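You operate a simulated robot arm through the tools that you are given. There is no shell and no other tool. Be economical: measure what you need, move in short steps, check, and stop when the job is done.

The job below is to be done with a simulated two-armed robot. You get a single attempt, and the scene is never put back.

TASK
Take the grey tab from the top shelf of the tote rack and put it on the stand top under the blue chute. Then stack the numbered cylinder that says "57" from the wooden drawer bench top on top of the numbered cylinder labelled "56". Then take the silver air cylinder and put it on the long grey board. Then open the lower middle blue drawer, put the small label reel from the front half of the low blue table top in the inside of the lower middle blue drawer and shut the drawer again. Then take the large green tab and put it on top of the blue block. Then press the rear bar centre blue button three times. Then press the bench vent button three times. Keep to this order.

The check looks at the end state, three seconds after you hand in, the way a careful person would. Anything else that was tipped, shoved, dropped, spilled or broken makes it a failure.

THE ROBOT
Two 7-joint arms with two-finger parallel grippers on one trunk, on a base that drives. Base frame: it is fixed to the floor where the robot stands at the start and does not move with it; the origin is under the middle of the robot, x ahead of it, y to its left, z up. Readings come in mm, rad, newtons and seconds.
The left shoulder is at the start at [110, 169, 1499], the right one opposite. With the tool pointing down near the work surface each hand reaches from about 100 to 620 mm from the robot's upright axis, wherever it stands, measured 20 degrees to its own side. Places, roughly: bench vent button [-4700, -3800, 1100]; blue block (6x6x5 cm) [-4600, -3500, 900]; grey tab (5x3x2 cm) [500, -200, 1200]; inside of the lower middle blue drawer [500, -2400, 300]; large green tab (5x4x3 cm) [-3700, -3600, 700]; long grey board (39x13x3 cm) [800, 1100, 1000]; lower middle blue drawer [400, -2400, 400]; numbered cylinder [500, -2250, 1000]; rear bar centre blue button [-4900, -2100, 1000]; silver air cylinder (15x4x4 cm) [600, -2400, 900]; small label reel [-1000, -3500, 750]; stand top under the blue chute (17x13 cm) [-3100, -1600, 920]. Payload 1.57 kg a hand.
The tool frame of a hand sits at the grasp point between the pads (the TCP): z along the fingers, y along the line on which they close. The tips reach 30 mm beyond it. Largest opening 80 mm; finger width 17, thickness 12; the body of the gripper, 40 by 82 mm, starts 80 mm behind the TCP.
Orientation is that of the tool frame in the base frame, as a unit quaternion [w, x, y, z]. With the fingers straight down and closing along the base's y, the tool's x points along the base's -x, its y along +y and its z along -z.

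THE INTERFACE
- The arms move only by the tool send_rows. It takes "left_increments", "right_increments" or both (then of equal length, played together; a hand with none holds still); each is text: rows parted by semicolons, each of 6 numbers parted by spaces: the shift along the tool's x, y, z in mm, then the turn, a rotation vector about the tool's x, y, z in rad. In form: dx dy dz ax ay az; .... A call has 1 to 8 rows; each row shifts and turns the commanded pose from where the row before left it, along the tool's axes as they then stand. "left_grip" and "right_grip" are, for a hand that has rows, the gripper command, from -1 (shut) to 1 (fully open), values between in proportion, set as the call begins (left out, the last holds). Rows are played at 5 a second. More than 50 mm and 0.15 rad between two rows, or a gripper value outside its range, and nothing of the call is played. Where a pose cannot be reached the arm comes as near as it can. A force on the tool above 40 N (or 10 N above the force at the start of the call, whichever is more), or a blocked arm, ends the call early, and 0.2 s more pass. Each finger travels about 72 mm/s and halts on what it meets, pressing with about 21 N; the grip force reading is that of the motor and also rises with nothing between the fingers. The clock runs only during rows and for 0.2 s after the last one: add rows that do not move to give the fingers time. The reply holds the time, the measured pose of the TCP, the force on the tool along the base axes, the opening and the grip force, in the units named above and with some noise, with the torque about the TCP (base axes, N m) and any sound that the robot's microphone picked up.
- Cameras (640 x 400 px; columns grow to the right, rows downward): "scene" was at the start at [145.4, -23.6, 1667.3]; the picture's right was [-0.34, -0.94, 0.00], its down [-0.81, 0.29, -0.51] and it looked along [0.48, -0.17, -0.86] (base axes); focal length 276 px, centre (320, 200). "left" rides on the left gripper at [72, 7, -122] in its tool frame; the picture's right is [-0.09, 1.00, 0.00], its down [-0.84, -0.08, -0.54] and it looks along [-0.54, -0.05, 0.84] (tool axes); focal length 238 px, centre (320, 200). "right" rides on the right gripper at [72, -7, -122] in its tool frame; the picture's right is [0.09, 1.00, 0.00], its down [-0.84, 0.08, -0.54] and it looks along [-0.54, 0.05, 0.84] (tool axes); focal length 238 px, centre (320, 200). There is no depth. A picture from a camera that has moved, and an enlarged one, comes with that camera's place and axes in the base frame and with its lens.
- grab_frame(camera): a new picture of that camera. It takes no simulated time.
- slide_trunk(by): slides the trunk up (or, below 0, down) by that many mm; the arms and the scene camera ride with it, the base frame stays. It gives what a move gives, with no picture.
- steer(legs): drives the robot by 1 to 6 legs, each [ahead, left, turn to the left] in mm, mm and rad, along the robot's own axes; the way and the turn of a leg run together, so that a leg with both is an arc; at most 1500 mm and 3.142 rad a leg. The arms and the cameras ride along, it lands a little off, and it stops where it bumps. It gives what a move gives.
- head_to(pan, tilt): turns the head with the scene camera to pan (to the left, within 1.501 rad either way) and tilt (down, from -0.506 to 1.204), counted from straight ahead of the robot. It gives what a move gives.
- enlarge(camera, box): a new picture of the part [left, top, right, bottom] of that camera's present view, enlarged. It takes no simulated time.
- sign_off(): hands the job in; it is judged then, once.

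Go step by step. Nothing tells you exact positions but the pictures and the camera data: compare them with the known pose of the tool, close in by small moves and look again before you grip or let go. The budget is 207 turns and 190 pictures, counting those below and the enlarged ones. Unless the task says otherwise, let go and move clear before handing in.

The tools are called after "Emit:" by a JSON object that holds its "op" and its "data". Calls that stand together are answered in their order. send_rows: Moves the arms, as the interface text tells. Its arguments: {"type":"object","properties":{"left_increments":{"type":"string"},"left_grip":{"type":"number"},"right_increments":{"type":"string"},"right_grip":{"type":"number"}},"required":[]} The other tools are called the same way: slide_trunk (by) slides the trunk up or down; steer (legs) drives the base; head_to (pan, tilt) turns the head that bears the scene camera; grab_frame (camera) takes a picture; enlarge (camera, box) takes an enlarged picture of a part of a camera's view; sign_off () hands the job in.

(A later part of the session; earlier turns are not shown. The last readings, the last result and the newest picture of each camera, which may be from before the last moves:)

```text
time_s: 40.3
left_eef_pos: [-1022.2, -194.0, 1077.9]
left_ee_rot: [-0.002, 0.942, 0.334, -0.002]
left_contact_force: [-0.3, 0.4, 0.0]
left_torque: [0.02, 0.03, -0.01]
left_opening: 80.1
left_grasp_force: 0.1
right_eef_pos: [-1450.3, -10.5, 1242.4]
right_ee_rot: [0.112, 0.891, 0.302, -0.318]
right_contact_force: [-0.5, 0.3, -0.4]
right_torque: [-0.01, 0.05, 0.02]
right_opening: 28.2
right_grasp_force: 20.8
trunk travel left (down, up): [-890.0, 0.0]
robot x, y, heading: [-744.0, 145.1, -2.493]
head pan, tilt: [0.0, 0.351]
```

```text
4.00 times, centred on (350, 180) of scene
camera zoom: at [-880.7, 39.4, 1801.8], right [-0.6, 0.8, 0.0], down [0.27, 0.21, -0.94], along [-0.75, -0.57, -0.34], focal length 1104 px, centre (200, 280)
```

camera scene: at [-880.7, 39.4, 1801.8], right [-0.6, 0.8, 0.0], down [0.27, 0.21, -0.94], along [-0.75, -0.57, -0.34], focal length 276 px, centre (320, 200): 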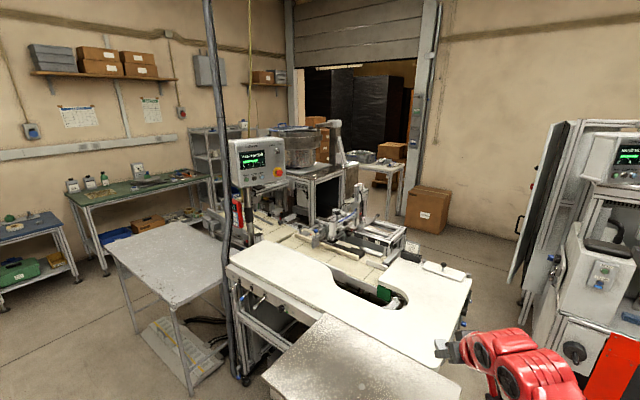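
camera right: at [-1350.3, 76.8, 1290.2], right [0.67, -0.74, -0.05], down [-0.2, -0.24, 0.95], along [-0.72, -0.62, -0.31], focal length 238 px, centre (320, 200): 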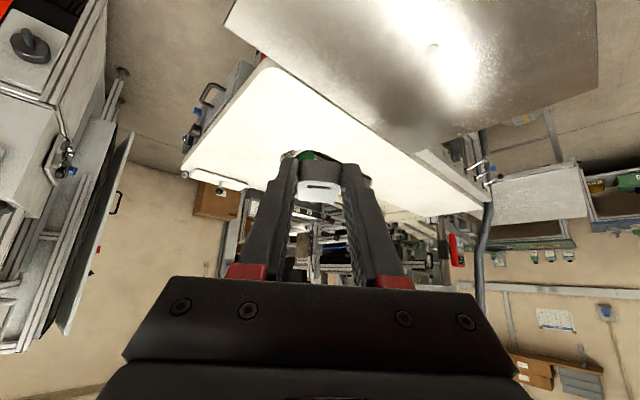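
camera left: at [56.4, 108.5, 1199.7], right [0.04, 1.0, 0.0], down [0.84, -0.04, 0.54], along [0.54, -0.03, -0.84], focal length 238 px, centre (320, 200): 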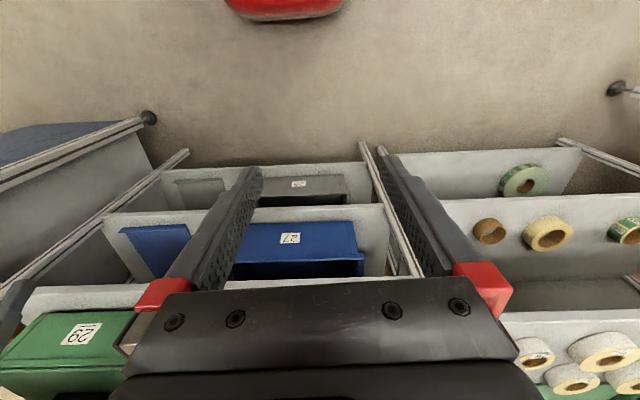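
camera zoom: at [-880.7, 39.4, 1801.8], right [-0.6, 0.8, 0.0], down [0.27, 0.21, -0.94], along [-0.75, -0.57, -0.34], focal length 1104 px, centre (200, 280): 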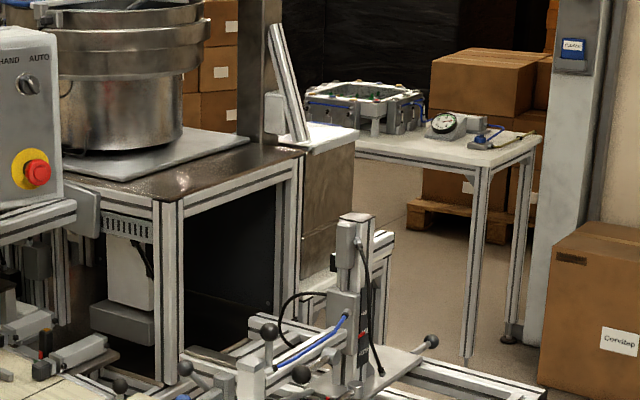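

The stand is hidden in the machine area. I'll look to the right for the passage around it.

Emit:
{"op": "head_to", "data": {"pan": -0.6, "tilt": 0.5}}

Emit:
{"op": "grab_frame", "data": {"camera": "scene"}}

Emit:
{"op": "head_to", "data": {"pan": 0.7, "tilt": 0.5}}

Emit:
{"op": "grab_frame", "data": {"camera": "scene"}}

```text
time_s: 41.3
left_eef_pos: [-1023.5, -195.2, 1078.3]
left_ee_rot: [-0.001, 0.942, 0.335, -0.001]
left_contact_force: [-0.6, 0.2, -0.6]
left_torque: [0.0, -0.01, 0.0]
left_opening: 80.2
left_grasp_force: 0.1
right_eef_pos: [-1450.1, -9.3, 1242.3]
right_ee_rot: [0.112, 0.891, 0.302, -0.319]
right_contact_force: [0.1, -0.4, -0.2]
right_torque: [-0.01, -0.02, 0.0]
right_opening: 28.2
right_grasp_force: 21.1
trunk travel left (down, up): [-890.0, 0.0]
robot x, y, heading: [-741.4, 148.5, -2.491]
head pan, tilt: [-0.6, 0.499]
```

```text
155 pictures are left
camera scene: at [-897.4, 91.1, 1788.2], right [-0.05, 1.0, 0.0], down [0.48, 0.02, -0.88], along [-0.88, -0.04, -0.48], focal length 276 px, centre (320, 200)
```

scene: 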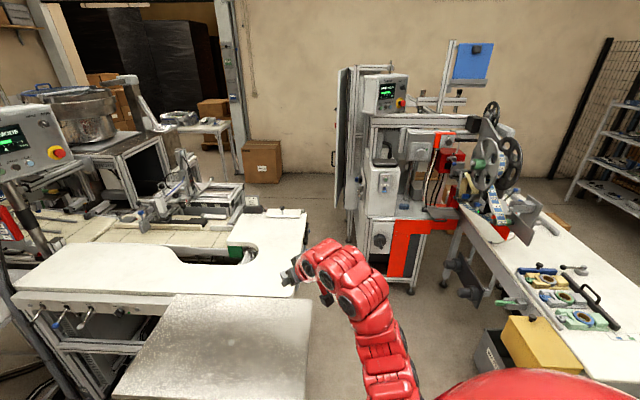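

```text
time_s: 42.8
left_eef_pos: [-1023.6, -194.1, 1077.9]
left_ee_rot: [-0.001, 0.942, 0.335, -0.002]
left_contact_force: [-0.1, 0.4, 0.5]
left_torque: [-0.02, 0.0, 0.03]
left_opening: 79.9
left_grasp_force: 0.0
right_eef_pos: [-1450.5, -8.9, 1242.4]
right_ee_rot: [0.113, 0.891, 0.303, -0.318]
right_contact_force: [0.3, 0.5, 0.8]
right_torque: [0.0, -0.03, -0.01]
right_opening: 28.2
right_grasp_force: 20.8
trunk travel left (down, up): [-890.0, 0.0]
robot x, y, heading: [-745.0, 144.1, -2.496]
head pan, tilt: [0.7, 0.499]
```

```text
154 pictures are left
camera scene: at [-826.6, 7.0, 1788.2], right [-0.98, 0.22, 0.0], down [0.11, 0.47, -0.88], along [-0.19, -0.86, -0.48], focal length 276 px, centre (320, 200)
```

scene: 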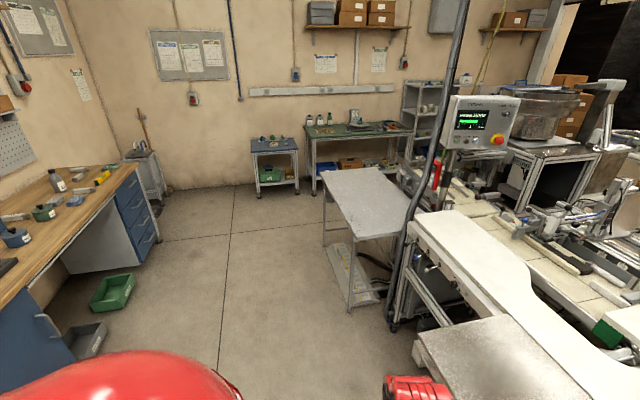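

There's a corridor on the right of the white table. I'll face -y and sidestep along it.

Emit:
{"op": "steer", "data": {"legs": [[0, 0, 0.925], [-230, -1250, 0], [0, -600, 0]]}}

Emit:
{"op": "head_to", "data": {"pan": -0.3, "tilt": 0.5}}

Emit:
{"op": "grab_frame", "data": {"camera": "scene"}}

```text
time_s: 53.7
left_eef_pos: [-2274.9, -110.7, 1076.7]
left_ee_rot: [-0.002, 0.722, 0.692, -0.003]
left_contact_force: [-0.1, 0.5, 0.8]
left_torque: [-0.01, 0.02, 0.02]
left_opening: 80.2
left_grasp_force: 0.2
right_eef_pos: [-2695.2, -306.9, 1242.7]
right_ee_rot: [0.231, 0.689, 0.643, -0.244]
right_contact_force: [0.6, -0.5, -0.1]
right_torque: [0.03, 0.0, -0.03]
right_opening: 28.4
right_grasp_force: 21.0
trunk travel left (down, up): [-890.0, 0.0]
robot x, y, heading: [-2345.6, 321.5, -1.642]
head pan, tilt: [0.7, 0.499]
stopped in leg 3: the robot was blocked; the commanded pose is now the measured one
```

```text
time_s: 55.0
left_eef_pos: [-2277.4, -110.9, 1077.7]
left_ee_rot: [0.0, 0.722, 0.692, -0.002]
left_contact_force: [0.1, -0.8, -0.7]
left_torque: [0.0, 0.0, -0.02]
left_opening: 80.1
left_grasp_force: 0.2
right_eef_pos: [-2698.5, -306.6, 1242.5]
right_ee_rot: [0.234, 0.689, 0.642, -0.243]
right_contact_force: [-0.2, -1.7, 0.4]
right_torque: [-0.03, 0.01, 0.0]
right_opening: 28.4
right_grasp_force: 20.7
trunk travel left (down, up): [-890.0, 0.0]
robot x, y, heading: [-2346.8, 320.5, -1.649]
head pan, tilt: [-0.3, 0.499]
```

```text
153 pictures are left
camera scene: at [-2383.6, 158.4, 1788.2], right [-0.93, 0.37, 0.0], down [0.18, 0.45, -0.88], along [-0.32, -0.82, -0.48], focal length 276 px, centre (320, 200)
```

scene: 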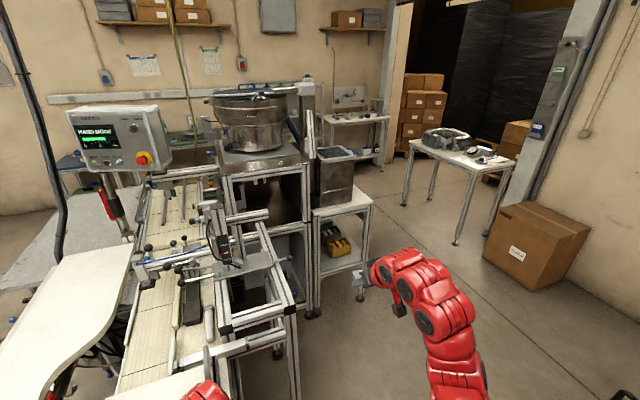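

Emit:
{"op": "enlarge", "data": {"camera": "scene", "box": [200, 80, 424, 220]}}

Emit:
{"op": "head_to", "data": {"pan": -1.4, "tilt": 0.7}}

Emit:
{"op": "grab_frame", "data": {"camera": "scene"}}

```text
2.86 times, centred on (312, 150) of scene
camera zoom: at [-2383.6, 158.4, 1788.2], right [-0.93, 0.37, 0.0], down [0.18, 0.45, -0.88], along [-0.32, -0.82, -0.48], focal length 789 px, centre (343, 343)
```

zoom: 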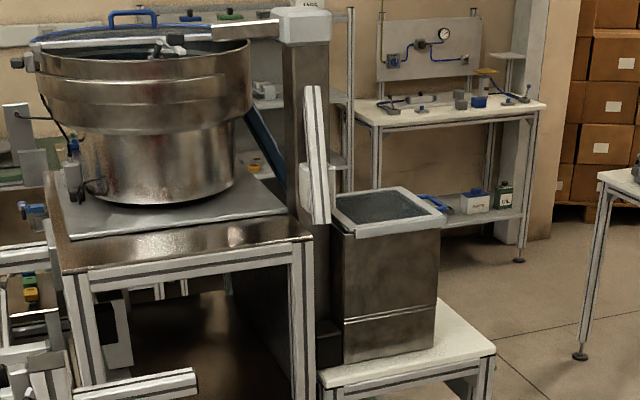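

```text
time_s: 56.3
left_eef_pos: [-2278.7, -111.1, 1077.7]
left_ee_rot: [-0.001, 0.723, 0.691, -0.001]
left_contact_force: [0.6, 0.4, -0.1]
left_torque: [-0.02, -0.01, 0.01]
left_opening: 79.9
left_grasp_force: 0.1
right_eef_pos: [-2699.2, -307.3, 1241.5]
right_ee_rot: [0.233, 0.689, 0.641, -0.244]
right_contact_force: [0.2, -0.3, 0.0]
right_torque: [-0.01, 0.0, 0.01]
right_opening: 28.4
right_grasp_force: 21.4
trunk travel left (down, up): [-890.0, 0.0]
robot x, y, heading: [-2344.2, 327.4, -1.649]
head pan, tilt: [-1.4, 0.7]
```

```text
151 pictures are left
camera scene: at [-2435.0, 235.3, 1770.5], right [-0.09, 1.0, 0.0], down [0.64, 0.06, -0.76], along [-0.76, -0.07, -0.64], focal length 276 px, centre (320, 200)
```

scene: 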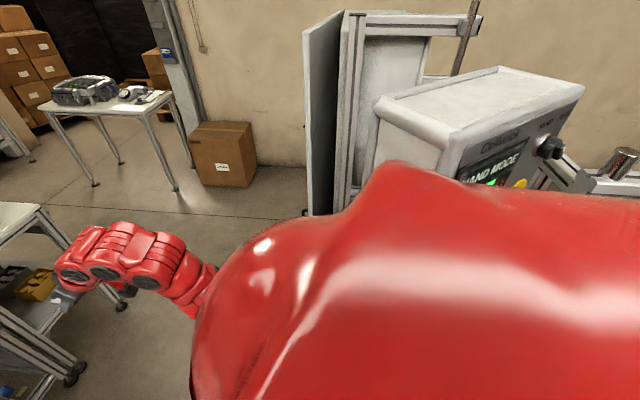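

I bumped on the label-machine side (rear right). I'll step forward away from it and then sidestep on.

Emit:
{"op": "steer", "data": {"legs": [[140, 40, 0.07], [0, -350, 0]]}}

Emit:
{"op": "grab_frame", "data": {"camera": "scene"}}

```text
time_s: 58.6
left_eef_pos: [-2331.7, -262.7, 1077.2]
left_ee_rot: [0.0, 0.752, 0.659, -0.002]
left_contact_force: [0.2, 0.0, -0.2]
left_torque: [-0.01, -0.02, 0.0]
left_opening: 80.0
left_grasp_force: 0.1
right_eef_pos: [-2769.6, -420.4, 1242.6]
right_ee_rot: [0.223, 0.716, 0.611, -0.253]
right_contact_force: [-1.1, 0.5, 0.3]
right_torque: [0.03, -0.02, 0.04]
right_opening: 28.5
right_grasp_force: 20.5
trunk travel left (down, up): [-890.0, 0.0]
robot x, y, heading: [-2358.3, 175.0, -1.733]
head pan, tilt: [-1.4, 0.7]
stopped in leg 2: the robot was blocked; the commanded pose is now the measured one
```

```text
150 pictures are left
camera scene: at [-2458.1, 97.2, 1770.5], right [0.0, 1.0, 0.0], down [0.64, 0.0, -0.76], along [-0.76, 0.0, -0.64], focal length 276 px, centre (320, 200)
```

scene: 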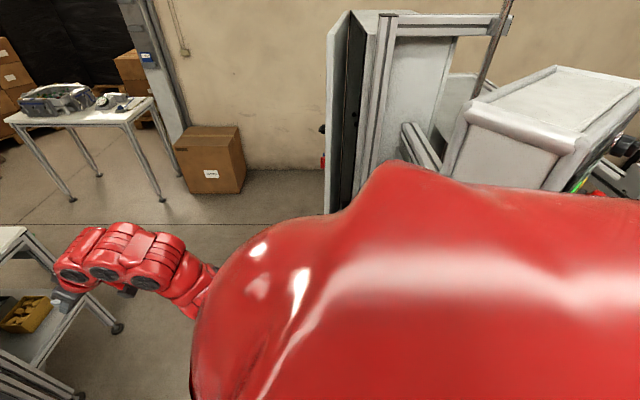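

The gap here is too tight, so I'll go around the other side through the wide aisle.

Emit:
{"op": "steer", "data": {"legs": [[-290, 1420, 0], [0, 0, 0.16], [1200, 150, 0], [1350, 0, 0], [0, 0, -1.4]]}}

Emit:
{"op": "head_to", "data": {"pan": 0, "tilt": 0.4}}

Emit:
{"op": "grab_frame", "data": {"camera": "scene"}}

```text
time_s: 81.9
left_eef_pos: [-1153.3, -2501.8, 1077.2]
left_ee_rot: [-0.002, 0.992, 0.127, 0.0]
left_contact_force: [-0.1, -0.1, -0.1]
left_torque: [0.0, -0.01, -0.03]
left_opening: 80.3
left_grasp_force: 0.1
right_eef_pos: [-1465.3, -2157.4, 1241.3]
right_ee_rot: [0.044, 0.935, 0.107, -0.334]
right_contact_force: [-0.4, 0.2, 0.0]
right_torque: [-0.01, -0.01, -0.04]
right_opening: 28.5
right_grasp_force: 21.1
trunk travel left (down, up): [-890.0, 0.0]
robot x, y, heading: [-763.2, -2310.3, -2.918]
head pan, tilt: [-1.4, 0.7]
```

```text
time_s: 83.4
left_eef_pos: [-1152.6, -2502.2, 1076.7]
left_ee_rot: [0.0, 0.992, 0.127, -0.001]
left_contact_force: [0.2, 0.4, -0.7]
left_torque: [-0.01, 0.0, 0.03]
left_opening: 80.1
left_grasp_force: 0.1
right_eef_pos: [-1465.4, -2158.0, 1241.8]
right_ee_rot: [0.043, 0.935, 0.106, -0.335]
right_contact_force: [-0.3, 0.3, 0.2]
right_torque: [-0.01, 0.0, -0.01]
right_opening: 28.4
right_grasp_force: 20.8
trunk travel left (down, up): [-890.0, 0.0]
robot x, y, heading: [-760.6, -2311.5, -2.92]
head pan, tilt: [0.0, 0.4]
```

```text
149 pictures are left
camera scene: at [-925.5, -2348.5, 1797.3], right [-0.22, 0.98, 0.0], down [0.38, 0.08, -0.92], along [-0.9, -0.2, -0.39], focal length 276 px, centre (320, 200)
```

scene: 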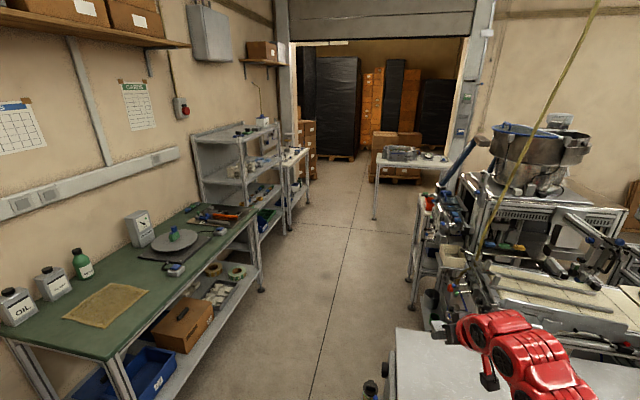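

The blue chute is now visible at the right of the aisle. Let me enlarge it.

Emit:
{"op": "enlarge", "data": {"camera": "scene", "box": [376, 110, 536, 210]}}

```text
4.00 times, centred on (456, 160) of scene
camera zoom: at [-925.5, -2348.5, 1797.3], right [-0.22, 0.98, 0.0], down [0.38, 0.08, -0.92], along [-0.9, -0.2, -0.39], focal length 1104 px, centre (-224, 360)
```

zoom: 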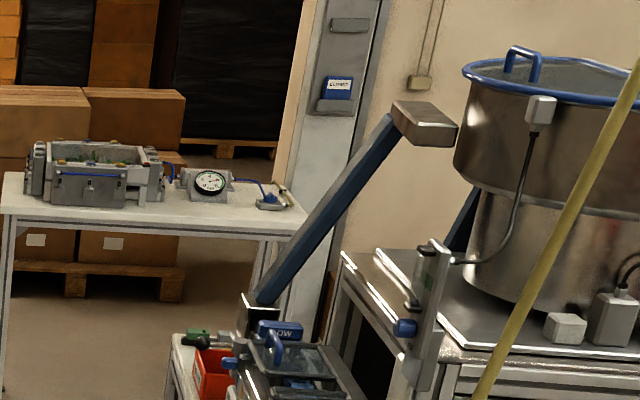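

Emit:
{"op": "steer", "data": {"legs": [[1400, -80, 0], [100, 0, -0.2]]}}

Emit:
{"op": "head_to", "data": {"pan": -0.7, "tilt": 0.5}}

Emit:
{"op": "grab_frame", "data": {"camera": "scene"}}

```text
time_s: 86.2
left_eef_pos: [-1475.1, -2542.9, 1076.0]
left_ee_rot: [-0.002, 0.996, 0.094, 0.0]
left_contact_force: [-0.3, -0.1, -0.8]
left_torque: [0.01, 0.0, 0.03]
left_opening: 80.0
left_grasp_force: 0.0
right_eef_pos: [-1762.7, -2177.7, 1239.6]
right_ee_rot: [0.032, 0.939, 0.077, -0.334]
right_contact_force: [-0.8, -0.4, 0.1]
right_torque: [0.0, -0.01, 0.01]
right_opening: 28.2
right_grasp_force: 20.3
trunk travel left (down, up): [-890.0, 0.0]
robot x, y, heading: [-1067.3, -2376.2, -2.988]
head pan, tilt: [0.0, 0.4]
stopped in leg 1: the robot was blocked; the commanded pose is now the measured one
```

```text
time_s: 87.3
left_eef_pos: [-1473.2, -2541.8, 1077.9]
left_ee_rot: [-0.002, 0.996, 0.094, -0.001]
left_contact_force: [0.0, 0.2, 0.0]
left_torque: [0.01, 0.02, -0.01]
left_opening: 80.0
left_grasp_force: 0.1
right_eef_pos: [-1761.3, -2177.7, 1241.3]
right_ee_rot: [0.032, 0.939, 0.076, -0.335]
right_contact_force: [0.8, -0.7, 0.3]
right_torque: [-0.01, -0.01, 0.02]
right_opening: 28.4
right_grasp_force: 21.8
trunk travel left (down, up): [-890.0, 0.0]
robot x, y, heading: [-1062.4, -2378.3, -2.988]
head pan, tilt: [-0.7, 0.499]
```

```text
147 pictures are left
camera scene: at [-1222.4, -2342.0, 1788.1], right [0.52, 0.85, 0.0], down [0.41, -0.25, -0.88], along [-0.75, 0.46, -0.48], focal length 276 px, centre (320, 200)
```

scene: 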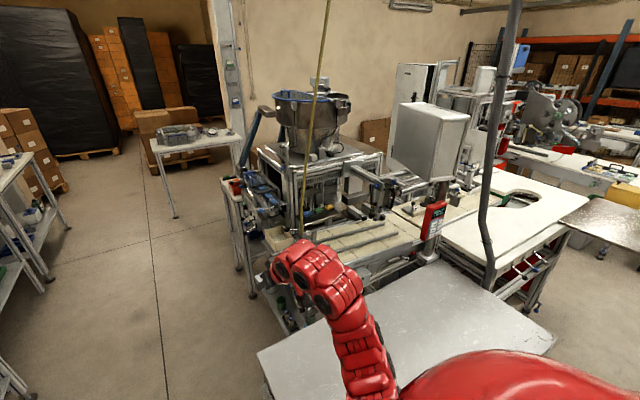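

I bumped the sheet table's corner; I'll sidestep left to the aisle centre and continue.

Emit:
{"op": "steer", "data": {"legs": [[-40, 310, 0], [0, 0, -0.15], [1300, 0, 0]]}}

Emit:
{"op": "grab_frame", "data": {"camera": "scene"}}

```text
time_s: 96.1
left_eef_pos: [-2709.8, -2801.1, 1078.2]
left_ee_rot: [-0.002, 1.0, 0.031, -0.001]
left_contact_force: [0.1, 0.1, -0.8]
left_torque: [0.02, -0.03, -0.03]
left_opening: 80.3
left_grasp_force: 0.1
right_eef_pos: [-2949.8, -2402.3, 1241.0]
right_ee_rot: [0.011, 0.942, 0.017, -0.336]
right_contact_force: [0.1, 0.0, -0.6]
right_torque: [-0.01, -0.02, 0.04]
right_opening: 28.3
right_grasp_force: 21.1
trunk travel left (down, up): [-890.0, 0.0]
robot x, y, heading: [-2284.7, -2687.9, -3.113]
head pan, tilt: [-0.7, 0.499]
```

```text
146 pictures are left
camera scene: at [-2435.0, -2633.8, 1788.3], right [0.62, 0.78, 0.0], down [0.37, -0.3, -0.88], along [-0.69, 0.55, -0.48], focal length 276 px, centre (320, 200)
```

scene: 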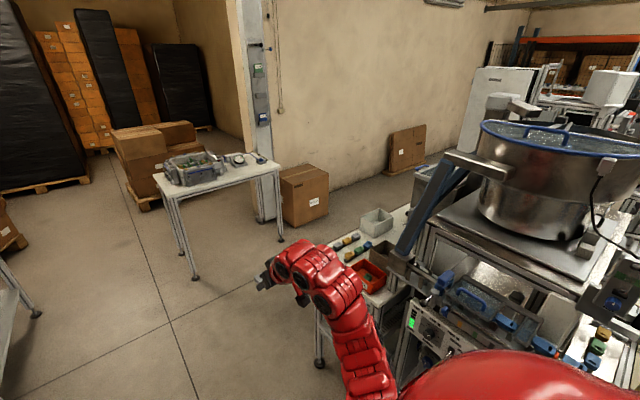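

Emit:
{"op": "enlarge", "data": {"camera": "scene", "box": [310, 190, 470, 290]}}

Emit:
{"op": "enlarge", "data": {"camera": "scene", "box": [360, 150, 600, 300]}}

```text
4.00 times, centred on (390, 240) of scene
camera zoom: at [-2435.0, -2633.8, 1788.3], right [0.62, 0.78, 0.0], down [0.37, -0.3, -0.88], along [-0.69, 0.55, -0.48], focal length 1104 px, centre (40, 40)
```

zoom: 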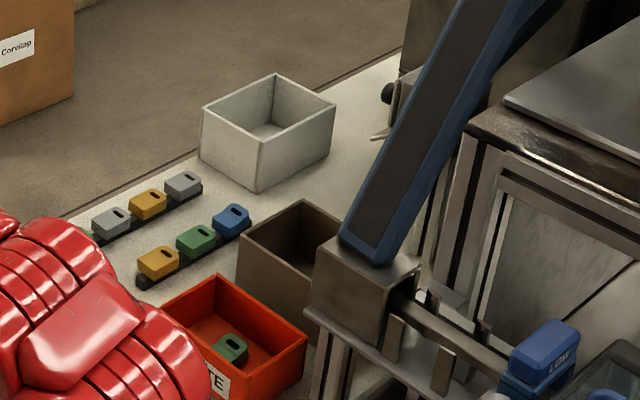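

```text
2.67 times, centred on (480, 225) of scene
camera zoom: at [-2435.0, -2633.8, 1788.3], right [0.62, 0.78, 0.0], down [0.37, -0.3, -0.88], along [-0.69, 0.55, -0.48], focal length 736 px, centre (-107, 133)
```

zoom: 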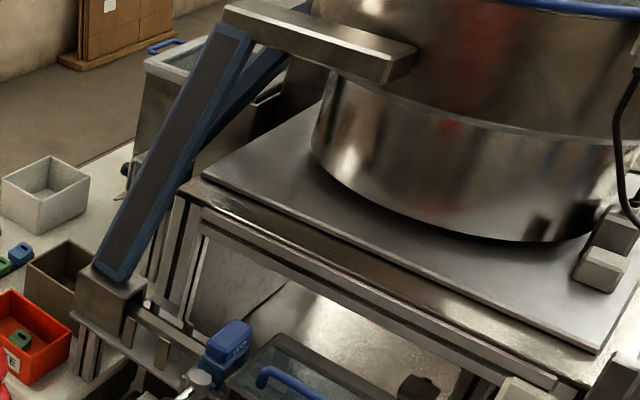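

The spot under the chute seems to be the free area of the white stand beside the white and brown bins. I'll go round to its open left side, facing it.

Emit:
{"op": "steer", "data": {"legs": [[1500, 0, 0], [165, 0, 0], [0, 0, -3.14], [0, 800, 0]]}}

Emit:
{"op": "head_to", "data": {"pan": 0.3, "tilt": 0.6}}

Emit:
{"op": "grab_frame", "data": {"camera": "scene"}}

```text
time_s: 115.6
left_eef_pos: [-3521.7, -1817.4, 1078.3]
left_ee_rot: [0.0, -0.043, 0.999, -0.002]
left_contact_force: [-0.2, -0.7, 0.0]
left_torque: [0.0, 0.04, 0.03]
left_opening: 80.3
left_grasp_force: 0.1
right_eef_pos: [-3271.7, -2208.7, 1242.4]
right_ee_rot: [0.336, -0.029, 0.941, 0.015]
right_contact_force: [-0.9, 0.2, -1.2]
right_torque: [0.01, 0.0, 0.01]
right_opening: 27.7
right_grasp_force: 21.0
trunk travel left (down, up): [-890.0, 0.0]
robot x, y, heading: [-3946.5, -1937.4, 0.054]
head pan, tilt: [-0.7, 0.499]
```

```text
time_s: 116.9
left_eef_pos: [-3522.8, -1816.3, 1076.2]
left_ee_rot: [0.001, -0.043, 0.999, -0.002]
left_contact_force: [0.2, 0.1, 0.4]
left_torque: [0.01, 0.01, 0.04]
left_opening: 80.1
left_grasp_force: 0.1
right_eef_pos: [-3272.5, -2208.1, 1241.6]
right_ee_rot: [0.336, -0.029, 0.941, 0.016]
right_contact_force: [-0.1, 0.5, -0.2]
right_torque: [0.01, -0.04, -0.01]
right_opening: 28.2
right_grasp_force: 20.9
trunk travel left (down, up): [-890.0, 0.0]
robot x, y, heading: [-3946.4, -1943.8, 0.054]
head pan, tilt: [0.3, 0.6]
```

```text
143 pictures are left
camera scene: at [-3778.9, -1905.7, 1779.1], right [0.34, -0.94, 0.0], down [-0.53, -0.19, -0.83], along [0.77, 0.28, -0.56], focal length 276 px, centre (320, 200)
```

scene: 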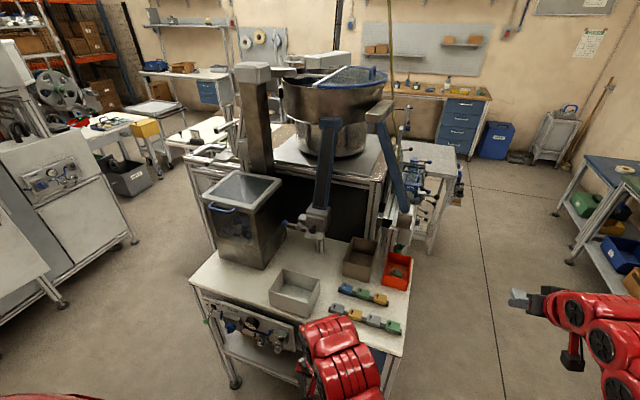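

Emit:
{"op": "enlarge", "data": {"camera": "scene", "box": [240, 180, 432, 300]}}

```text
3.33 times, centred on (336, 240) of scene
camera zoom: at [-3778.9, -1905.7, 1779.1], right [0.34, -0.94, 0.0], down [-0.53, -0.19, -0.83], along [0.77, 0.28, -0.56], focal length 920 px, centre (267, 67)
```

zoom: 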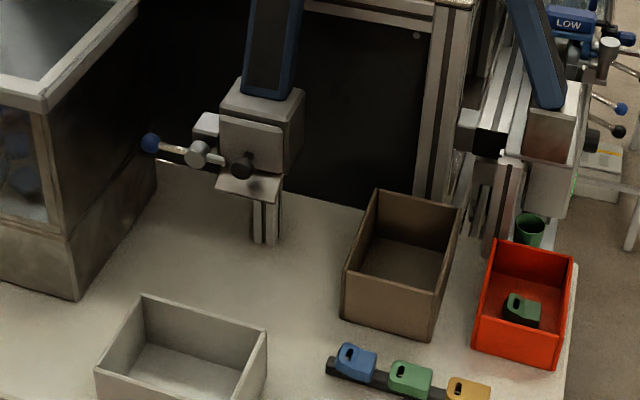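

The free area under the chute spout is around [-3070, -1620]. The white bin is in the way of a straight approach, so I'll come in diagonally between the bins.

Emit:
{"op": "steer", "data": {"legs": [[80, -60, 0], [0, 0, 0.73]]}}

Emit:
{"op": "head_to", "data": {"pan": 0.0, "tilt": 0.8}}

Emit:
{"op": "grab_frame", "data": {"camera": "scene"}}

Emit:
{"op": "grab_frame", "data": {"camera": "right"}}

```text
time_s: 120.0
left_eef_pos: [-3623.0, -1625.5, 1078.1]
left_ee_rot: [0.002, -0.394, 0.919, -0.001]
left_contact_force: [0.2, 0.1, -0.5]
left_torque: [0.01, 0.0, 0.05]
left_opening: 80.3
left_grasp_force: 0.0
right_eef_pos: [-3177.4, -1754.9, 1240.2]
right_ee_rot: [0.309, -0.359, 0.871, 0.134]
right_contact_force: [0.0, 0.6, -1.3]
right_torque: [0.01, 0.01, -0.04]
right_opening: 28.3
right_grasp_force: 21.0
trunk travel left (down, up): [-890.0, 0.0]
robot x, y, heading: [-3859.6, -1997.2, 0.769]
head pan, tilt: [0.3, 0.6]
```

```text
time_s: 120.8
left_eef_pos: [-3624.3, -1625.3, 1078.5]
left_ee_rot: [0.003, -0.393, 0.919, -0.001]
left_contact_force: [0.1, 0.7, -0.4]
left_torque: [0.02, -0.01, 0.0]
left_opening: 79.9
left_grasp_force: 0.0
right_eef_pos: [-3178.0, -1755.9, 1242.0]
right_ee_rot: [0.309, -0.358, 0.871, 0.132]
right_contact_force: [-0.8, -0.3, 0.1]
right_torque: [0.01, 0.01, -0.01]
right_opening: 28.0
right_grasp_force: 20.8
trunk travel left (down, up): [-890.0, 0.0]
robot x, y, heading: [-3862.6, -1993.6, 0.771]
head pan, tilt: [0.0, 0.799]
```

```text
141 pictures are left
camera scene: at [-3742.4, -1884.1, 1762.3], right [0.7, -0.72, 0.0], down [-0.51, -0.5, -0.7], along [0.5, 0.49, -0.72], focal length 276 px, centre (320, 200)
```

scene: 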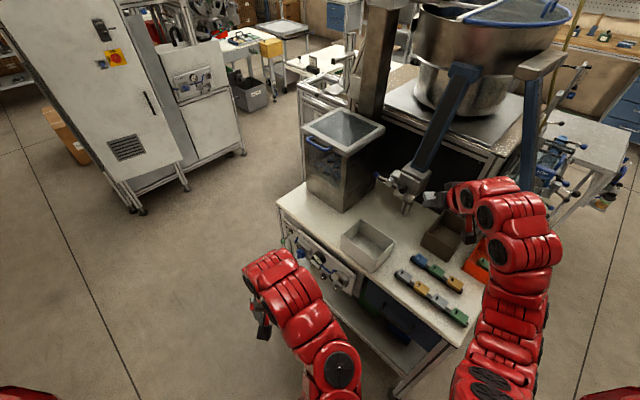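

```text
140 pictures are left
camera right: at [-3267.9, -1854.3, 1289.9], right [-0.75, 0.66, -0.05], down [0.17, 0.26, 0.95], along [0.64, 0.71, -0.31], focal length 238 px, centre (320, 200)
```

right: 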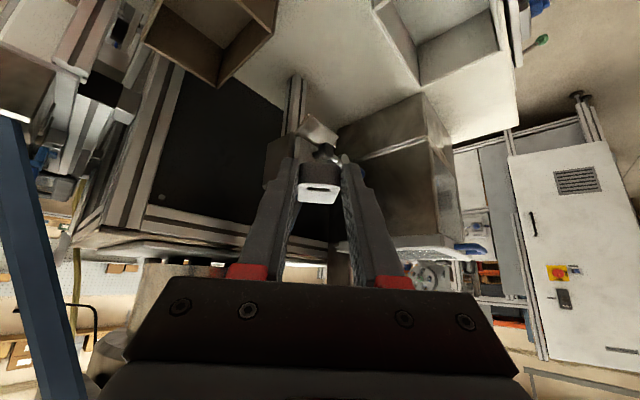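

Emit:
{"op": "enlarge", "data": {"camera": "scene", "box": [330, 140, 490, 240]}}

Emit:
{"op": "enlarge", "data": {"camera": "right", "box": [200, 20, 440, 170]}}

```text
4.00 times, centred on (410, 190) of scene
camera zoom: at [-3742.4, -1884.1, 1762.3], right [0.7, -0.72, 0.0], down [-0.51, -0.5, -0.7], along [0.5, 0.49, -0.72], focal length 1104 px, centre (-40, 240)
```

zoom: 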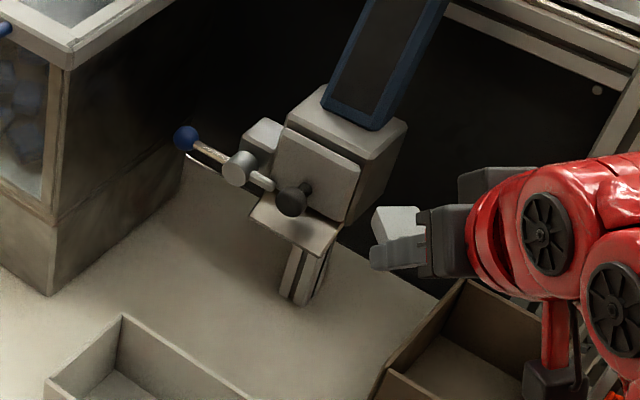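

```text
2.67 times, centred on (320, 95) of right
camera zoom: at [-3267.9, -1854.3, 1289.9], right [-0.75, 0.66, -0.05], down [0.17, 0.26, 0.95], along [0.64, 0.71, -0.31], focal length 636 px, centre (320, 480)
```

zoom: 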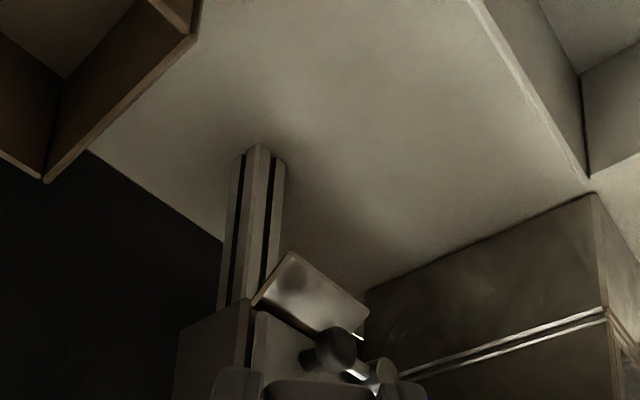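

The stand top is at about z 918 and the spout's plate is about z 1060 at x -3041. I'll lower the hand to z≈1042 first, then drive forward below the knobs.

Emit:
{"op": "send_rows", "data": {"right_increments": "25.4 0 31 0 0 0;25.4 0 31 0 0 0;25.4 0 31 0 0 0;25.4 0 31 0 0 0;25.4 0 31 0 0 0;0 0 0 0 0 0"}}

Emit:
{"op": "grab_frame", "data": {"camera": "right"}}

Emit:
{"op": "enlarge", "data": {"camera": "scene", "box": [330, 140, 490, 240]}}

```text
time_s: 122.2
left_eef_pos: [-3623.7, -1626.2, 1077.5]
left_ee_rot: [0.002, -0.393, 0.92, -0.001]
left_contact_force: [0.2, -0.5, -0.4]
left_torque: [-0.03, 0.04, -0.01]
left_opening: 80.0
left_grasp_force: 0.1
right_eef_pos: [-3180.8, -1756.8, 1043.8]
right_ee_rot: [0.31, -0.358, 0.871, 0.132]
right_contact_force: [-0.3, -0.7, -0.4]
right_torque: [0.03, 0.0, 0.01]
right_opening: 28.1
right_grasp_force: 21.4
trunk travel left (down, up): [-890.0, 0.0]
robot x, y, heading: [-3858.1, -1996.3, 0.771]
head pan, tilt: [0.0, 0.799]
```

```text
137 pictures are left
camera right: at [-3269.2, -1856.2, 1091.5], right [-0.75, 0.66, -0.05], down [0.17, 0.26, 0.95], along [0.64, 0.71, -0.31], focal length 238 px, centre (320, 200)
```

right: 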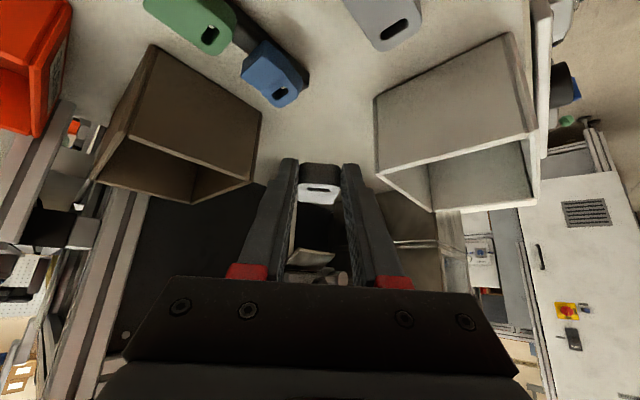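

```text
4.00 times, centred on (410, 190) of scene
camera zoom: at [-3742.3, -1884.4, 1762.3], right [0.7, -0.72, 0.0], down [-0.51, -0.5, -0.7], along [0.5, 0.49, -0.72], focal length 1104 px, centre (-40, 240)
```

zoom: 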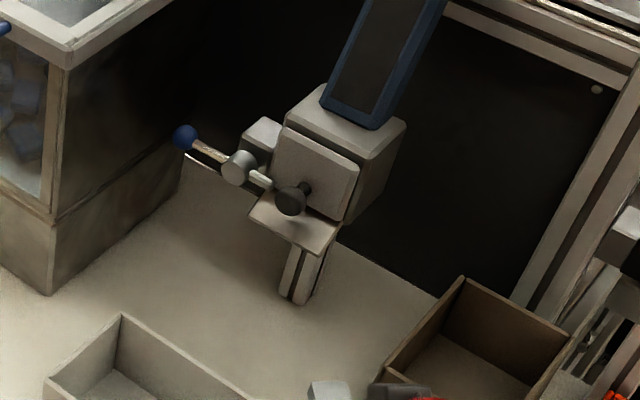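

The gap between the bins is clear; driving ahead.

Emit:
{"op": "steer", "data": {"legs": [[125, 0, 0]]}}

Emit:
{"op": "grab_frame", "data": {"camera": "right"}}

Emit:
{"op": "enlarge", "data": {"camera": "scene", "box": [310, 150, 502, 270]}}

```text
time_s: 123.4
left_eef_pos: [-3533.9, -1539.9, 1078.5]
left_ee_rot: [0.002, -0.392, 0.92, -0.001]
left_contact_force: [-0.3, -0.6, -0.1]
left_torque: [-0.03, -0.01, 0.02]
left_opening: 80.1
left_grasp_force: 0.0
right_eef_pos: [-3089.9, -1672.0, 1044.8]
right_ee_rot: [0.309, -0.357, 0.871, 0.133]
right_contact_force: [-0.4, -0.4, -0.1]
right_torque: [0.02, -0.01, 0.04]
right_opening: 28.2
right_grasp_force: 20.5
trunk travel left (down, up): [-890.0, 0.0]
robot x, y, heading: [-3771.0, -1909.5, 0.774]
head pan, tilt: [0.0, 0.799]
```

```text
135 pictures are left
camera right: at [-3179.5, -1770.5, 1092.6], right [-0.75, 0.66, -0.05], down [0.17, 0.26, 0.95], along [0.64, 0.71, -0.31], focal length 238 px, centre (320, 200)
```

right: 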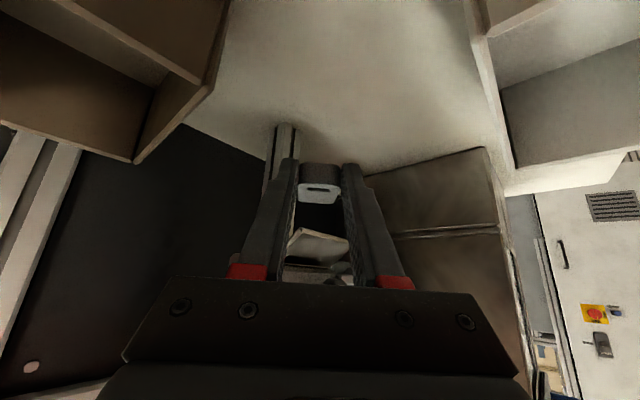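

```text
3.33 times, centred on (406, 210) of scene
camera zoom: at [-3653.4, -1798.4, 1762.5], right [0.7, -0.72, 0.0], down [-0.51, -0.5, -0.7], along [0.5, 0.49, -0.72], focal length 920 px, centre (33, 167)
```

zoom: 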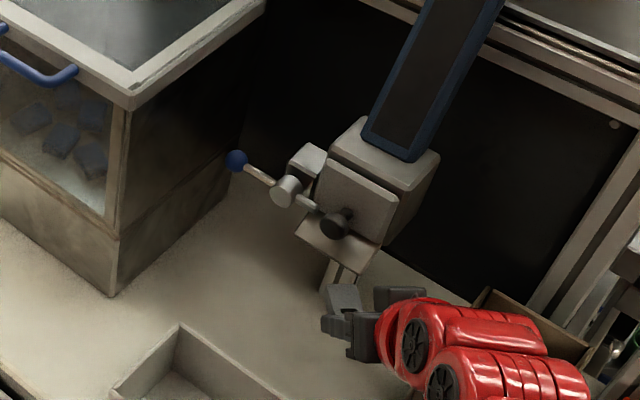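

Emit:
{"op": "send_rows", "data": {"right_increments": "-5 12 4 0 0 0;-5 12 4 0 0 0;13 0 16 0 0 0;13 0 16 0 0 0;13 0 16 0 0 0;0 0 0 0 0 0"}}

Emit:
{"op": "grab_frame", "data": {"camera": "right"}}

Emit:
{"op": "enlarge", "data": {"camera": "scene", "box": [310, 150, 502, 270]}}

```text
time_s: 124.8
left_eef_pos: [-3532.5, -1538.2, 1078.1]
left_ee_rot: [0.002, -0.391, 0.92, -0.001]
left_contact_force: [0.1, -1.2, 0.1]
left_torque: [0.01, 0.0, -0.01]
left_opening: 80.1
left_grasp_force: 0.0
right_eef_pos: [-3096.6, -1642.8, 981.0]
right_ee_rot: [0.309, -0.358, 0.871, 0.132]
right_contact_force: [-0.3, 0.7, -0.2]
right_torque: [0.03, -0.01, -0.01]
right_opening: 28.2
right_grasp_force: 21.1
trunk travel left (down, up): [-890.0, 0.0]
robot x, y, heading: [-3770.1, -1908.8, 0.77]
head pan, tilt: [0.0, 0.799]
```

```text
133 pictures are left
camera right: at [-3185.8, -1743.5, 1031.0], right [-0.75, 0.66, -0.05], down [0.17, 0.26, 0.95], along [0.64, 0.71, -0.31], focal length 238 px, centre (320, 200)
```

right: 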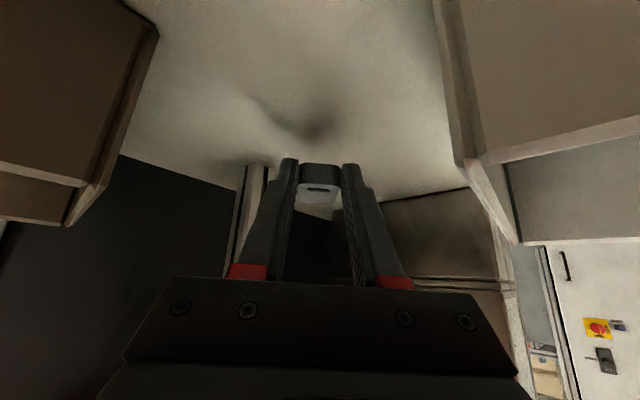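

```text
3.33 times, centred on (406, 210) of scene
camera zoom: at [-3651.8, -1797.2, 1762.3], right [0.7, -0.72, 0.0], down [-0.51, -0.5, -0.7], along [0.5, 0.49, -0.72], focal length 920 px, centre (33, 167)
```

zoom: 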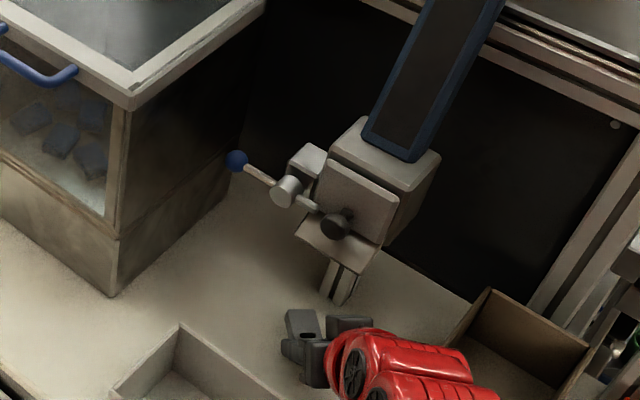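

The camera would scrape the bins (rims ≈ z 1000) if I go fully down at this tilt. I'll rotate the tool 0.3 rad toward vertical so it stays above, and set the tab nose-first with only a small drop.

Emit:
{"op": "send_rows", "data": {"right_increments": "0 0 0 0 0.1 0;0 0 0 0 0.1 0;0 0 0 0 0.1 0;0 0 0 0 0 0"}}

Emit:
{"op": "send_rows", "data": {"right_increments": "2 0 6 0 0 0;2 0 5 0 0 0;1 0 3 0 0 0;0 0 0 0 0 0"}}

Emit:
{"op": "grab_frame", "data": {"camera": "right"}}

Emit:
{"op": "enlarge", "data": {"camera": "scene", "box": [346, 200, 442, 260]}}

```text
time_s: 125.8
left_eef_pos: [-3531.2, -1539.5, 1077.5]
left_ee_rot: [0.002, -0.391, 0.92, -0.001]
left_contact_force: [0.7, 0.0, -0.1]
left_torque: [0.0, 0.01, -0.01]
left_opening: 79.7
left_grasp_force: 0.1
right_eef_pos: [-3098.2, -1644.3, 982.0]
right_ee_rot: [0.175, -0.373, 0.908, 0.076]
right_contact_force: [-0.2, 0.4, 0.5]
right_torque: [0.03, -0.04, -0.03]
right_opening: 28.2
right_grasp_force: 20.6
trunk travel left (down, up): [-890.0, 0.0]
robot x, y, heading: [-3773.3, -1909.1, 0.77]
head pan, tilt: [0.0, 0.799]
```

```text
time_s: 126.8
left_eef_pos: [-3532.9, -1538.7, 1077.9]
left_ee_rot: [0.001, -0.392, 0.92, -0.002]
left_contact_force: [-0.3, -0.4, 0.3]
left_torque: [-0.02, 0.04, 0.02]
left_opening: 79.6
left_grasp_force: 0.1
right_eef_pos: [-3096.0, -1643.2, 967.5]
right_ee_rot: [0.176, -0.372, 0.908, 0.077]
right_contact_force: [-0.3, 0.3, -0.5]
right_torque: [0.0, 0.01, 0.04]
right_opening: 28.1
right_grasp_force: 21.1
trunk travel left (down, up): [-890.0, 0.0]
robot x, y, heading: [-3769.2, -1911.7, 0.77]
head pan, tilt: [0.0, 0.799]
```

```text
131 pictures are left
camera right: at [-3171.0, -1727.8, 1052.5], right [-0.76, 0.65, -0.03], down [0.36, 0.45, 0.82], along [0.54, 0.61, -0.57], focal length 238 px, centre (320, 200)
```

right: 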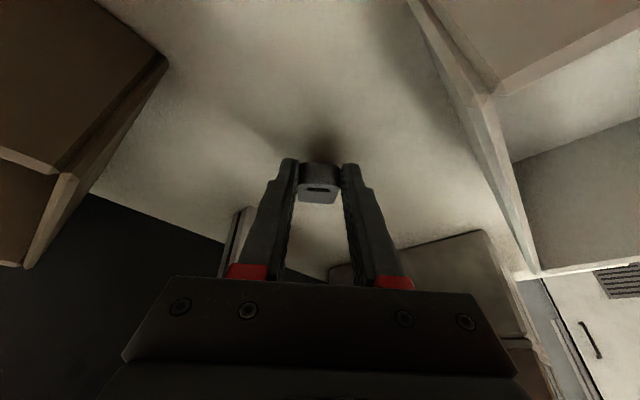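

```text
6.67 times, centred on (394, 230) of scene
camera zoom: at [-3651.8, -1796.9, 1762.2], right [0.7, -0.72, 0.0], down [-0.51, -0.5, -0.7], along [0.5, 0.49, -0.72], focal length 1840 px, centre (-173, 0)
```

zoom: 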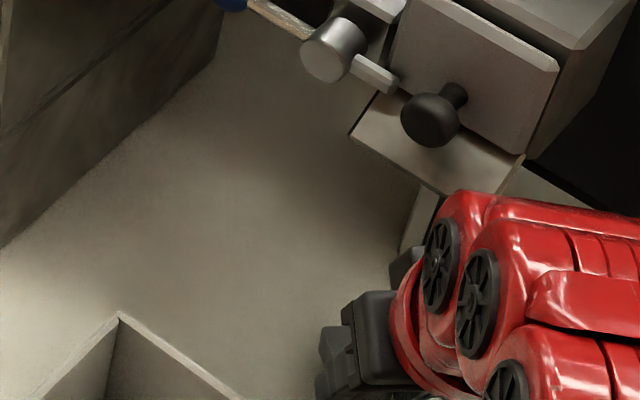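

Emit:
{"op": "send_rows", "data": {"right_increments": "0.8 0 2 0 0 0;0.8 0 2 0 0 0;0.8 0 2 0 0 0;0 0 0 0 0 0"}}

Emit:
{"op": "enlarge", "data": {"camera": "right", "box": [240, 110, 400, 210]}}

```text
time_s: 127.8
left_eef_pos: [-3532.8, -1538.4, 1077.4]
left_ee_rot: [0.001, -0.391, 0.92, -0.002]
left_contact_force: [-0.3, -0.7, -0.6]
left_torque: [0.01, -0.01, -0.05]
left_opening: 79.8
left_grasp_force: 0.2
right_eef_pos: [-3096.8, -1644.2, 960.5]
right_ee_rot: [0.175, -0.374, 0.908, 0.078]
right_contact_force: [0.4, -0.3, 0.4]
right_torque: [0.0, 0.01, -0.01]
right_opening: 28.0
right_grasp_force: 21.3
trunk travel left (down, up): [-890.0, 0.0]
robot x, y, heading: [-3767.4, -1903.8, 0.772]
head pan, tilt: [0.0, 0.799]
```

```text
4.00 times, centred on (320, 160) of right
camera zoom: at [-3171.1, -1728.2, 1046.2], right [-0.76, 0.65, -0.03], down [0.36, 0.45, 0.82], along [0.54, 0.61, -0.57], focal length 953 px, centre (320, 360)
```

zoom: 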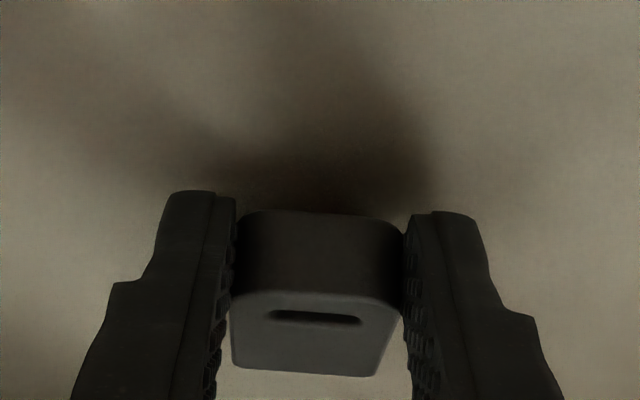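

Emit:
{"op": "send_rows", "data": {"right_increments": "0.8 0 2 0 0 0;0.8 0 2 0 0 0;0.8 0 2 0 0 0;0 0 0 0 0 0"}}

Emit:
{"op": "send_rows", "data": {"right_increments": "0.8 0 2 0 0 0;0.8 0 2 0 0 0;0 0 0 0 0 0"}}

```text
time_s: 128.8
left_eef_pos: [-3533.9, -1538.8, 1079.9]
left_ee_rot: [0.002, -0.392, 0.92, -0.002]
left_contact_force: [0.1, 0.3, 0.4]
left_torque: [0.02, 0.04, -0.06]
left_opening: 80.1
left_grasp_force: 0.1
right_eef_pos: [-3095.9, -1644.6, 955.4]
right_ee_rot: [0.177, -0.373, 0.908, 0.077]
right_contact_force: [0.4, 0.3, 10.4]
right_torque: [0.26, -0.43, 0.01]
right_opening: 28.3
right_grasp_force: 21.0
trunk travel left (down, up): [-890.0, 0.0]
robot x, y, heading: [-3766.3, -1907.9, 0.77]
head pan, tilt: [0.0, 0.799]
```

```text
time_s: 129.6
left_eef_pos: [-3534.6, -1538.9, 1077.8]
left_ee_rot: [0.001, -0.391, 0.921, -0.001]
left_contact_force: [0.2, 0.5, 0.5]
left_torque: [0.03, 0.0, 0.03]
left_opening: 80.1
left_grasp_force: 0.1
right_eef_pos: [-3096.4, -1643.1, 951.3]
right_ee_rot: [0.177, -0.374, 0.907, 0.077]
right_contact_force: [0.8, -1.5, 9.0]
right_torque: [0.15, -0.35, -0.01]
right_opening: 28.3
right_grasp_force: 21.7
trunk travel left (down, up): [-890.0, 0.0]
robot x, y, heading: [-3771.9, -1908.1, 0.77]
head pan, tilt: [0.0, 0.799]
```

Contact made; tips are near the surface. Releasing gently.

Emit:
{"op": "send_rows", "data": {"right_increments": "0 0 0 0 0 0;0 0 0 0 0 0;0 0 -1 0 0 0", "right_grip": 0.1}}

Emit:
{"op": "enlarge", "data": {"camera": "right", "box": [240, 110, 400, 210]}}

```text
time_s: 130.4
left_eef_pos: [-3533.1, -1537.7, 1078.2]
left_ee_rot: [0.001, -0.392, 0.92, -0.001]
left_contact_force: [0.3, 0.0, -0.1]
left_torque: [-0.03, -0.01, 0.0]
left_opening: 79.7
left_grasp_force: 0.1
right_eef_pos: [-3097.1, -1643.2, 951.2]
right_ee_rot: [0.176, -0.373, 0.908, 0.077]
right_contact_force: [-2.7, 4.4, 6.4]
right_torque: [0.05, -0.04, 0.04]
right_opening: 39.6
right_grasp_force: 0.1
trunk travel left (down, up): [-890.0, 0.0]
robot x, y, heading: [-3769.0, -1908.0, 0.774]
head pan, tilt: [0.0, 0.799]
```

```text
4.00 times, centred on (320, 160) of right
camera zoom: at [-3173.1, -1727.4, 1036.7], right [-0.76, 0.65, -0.03], down [0.36, 0.45, 0.82], along [0.54, 0.61, -0.57], focal length 953 px, centre (320, 360)
```

zoom: 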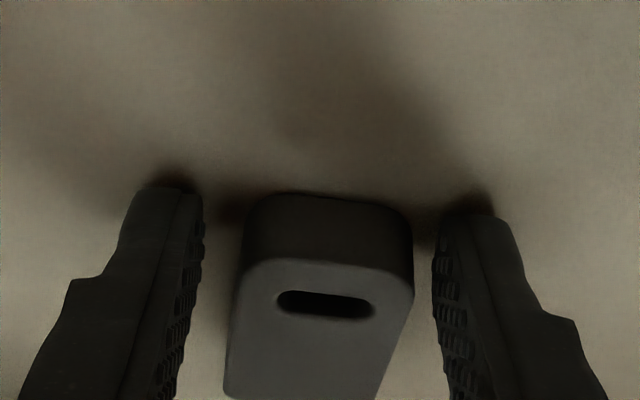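

The tab lies flat on the stand. Retracting upward, then backing off.

Emit:
{"op": "send_rows", "data": {"right_increments": "0 0 -15 0 0 0;-10 0 -25 0 0 0;-15 0 -40 0 0 0;-15 0 -40 0 0 0;0 0 0 0 0 0"}}

Emit:
{"op": "enlarge", "data": {"camera": "right", "box": [200, 60, 440, 210]}}

```text
time_s: 131.6
left_eef_pos: [-3532.5, -1537.4, 1076.9]
left_ee_rot: [0.002, -0.391, 0.92, -0.001]
left_contact_force: [-0.1, 0.1, 0.2]
left_torque: [-0.03, 0.01, -0.04]
left_opening: 79.9
left_grasp_force: 0.0
right_eef_pos: [-3100.9, -1651.7, 1079.1]
right_ee_rot: [0.176, -0.373, 0.908, 0.077]
right_contact_force: [-0.5, 0.5, -0.6]
right_torque: [-0.01, 0.0, 0.01]
right_opening: 44.1
right_grasp_force: 0.0
trunk travel left (down, up): [-890.0, 0.0]
robot x, y, heading: [-3770.8, -1905.4, 0.768]
head pan, tilt: [0.0, 0.799]
```

```text
2.67 times, centred on (320, 135) of right
camera zoom: at [-3175.8, -1734.7, 1164.5], right [-0.76, 0.65, -0.03], down [0.36, 0.45, 0.82], along [0.54, 0.61, -0.57], focal length 636 px, centre (320, 373)
```

zoom: 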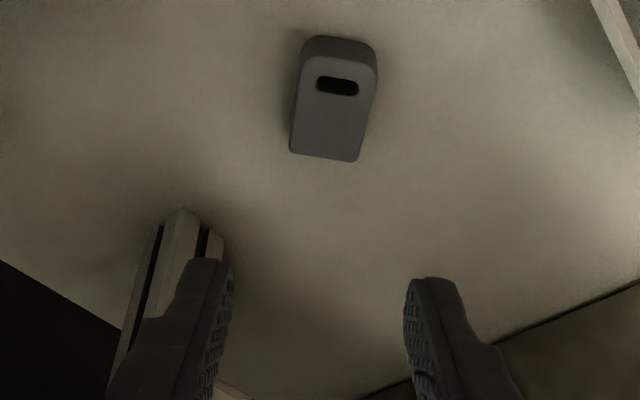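

The tab rests at about [-3085, -1629], under the chute. Next: drive back along the aisle to the wooden bench.

Emit:
{"op": "steer", "data": {"legs": [[-300, 0, 0], [0, 0, -0.77], [0, -570, 0], [1500, 0, 0], [1500, 0, 0], [600, 0, 0]]}}

Emit:
{"op": "head_to", "data": {"pan": 0.3, "tilt": 0.6}}

Emit:
{"op": "grab_frame", "data": {"camera": "scene"}}

```text
time_s: 155.9
left_eef_pos: [98.1, -2884.7, 1077.5]
left_ee_rot: [0.0, 0.037, 0.999, -0.001]
left_contact_force: [-0.7, 0.0, 0.2]
left_torque: [-0.01, -0.02, 0.02]
left_opening: 80.1
left_grasp_force: 0.0
right_eef_pos: [286.6, -3288.7, 1080.3]
right_ee_rot: [0.191, 0.049, 0.98, -0.006]
right_contact_force: [0.5, -0.4, -0.6]
right_torque: [-0.05, -0.02, 0.02]
right_opening: 44.0
right_grasp_force: 0.0
trunk travel left (down, up): [-890.0, 0.0]
robot x, y, heading: [-335.9, -2935.5, -0.106]
head pan, tilt: [0.0, 0.799]
```

```text
time_s: 156.7
left_eef_pos: [97.5, -2884.2, 1077.5]
left_ee_rot: [0.0, 0.039, 0.999, -0.001]
left_contact_force: [0.0, 0.7, -0.4]
left_torque: [-0.01, -0.04, 0.01]
left_opening: 79.8
left_grasp_force: 0.1
right_eef_pos: [287.8, -3288.6, 1078.2]
right_ee_rot: [0.191, 0.05, 0.98, -0.006]
right_contact_force: [0.9, -0.7, -0.2]
right_torque: [-0.02, -0.03, 0.0]
right_opening: 44.5
right_grasp_force: 0.0
trunk travel left (down, up): [-890.0, 0.0]
robot x, y, heading: [-342.0, -2944.6, -0.111]
head pan, tilt: [0.3, 0.6]
```

```text
126 pictures are left
camera scene: at [-169.7, -2930.7, 1779.0], right [0.19, -0.98, 0.0], down [-0.56, -0.11, -0.82], along [0.81, 0.16, -0.57], focal length 276 px, centre (320, 200)
```

scene: 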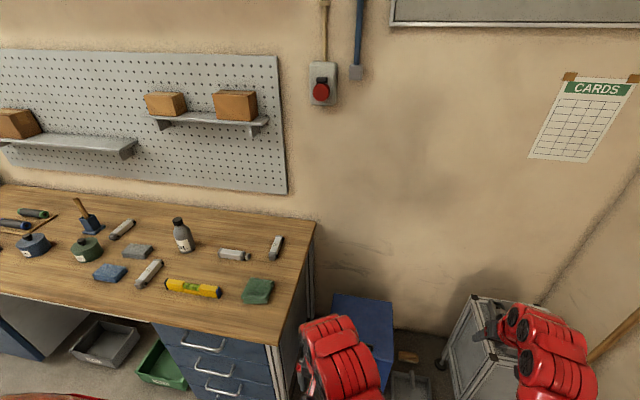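

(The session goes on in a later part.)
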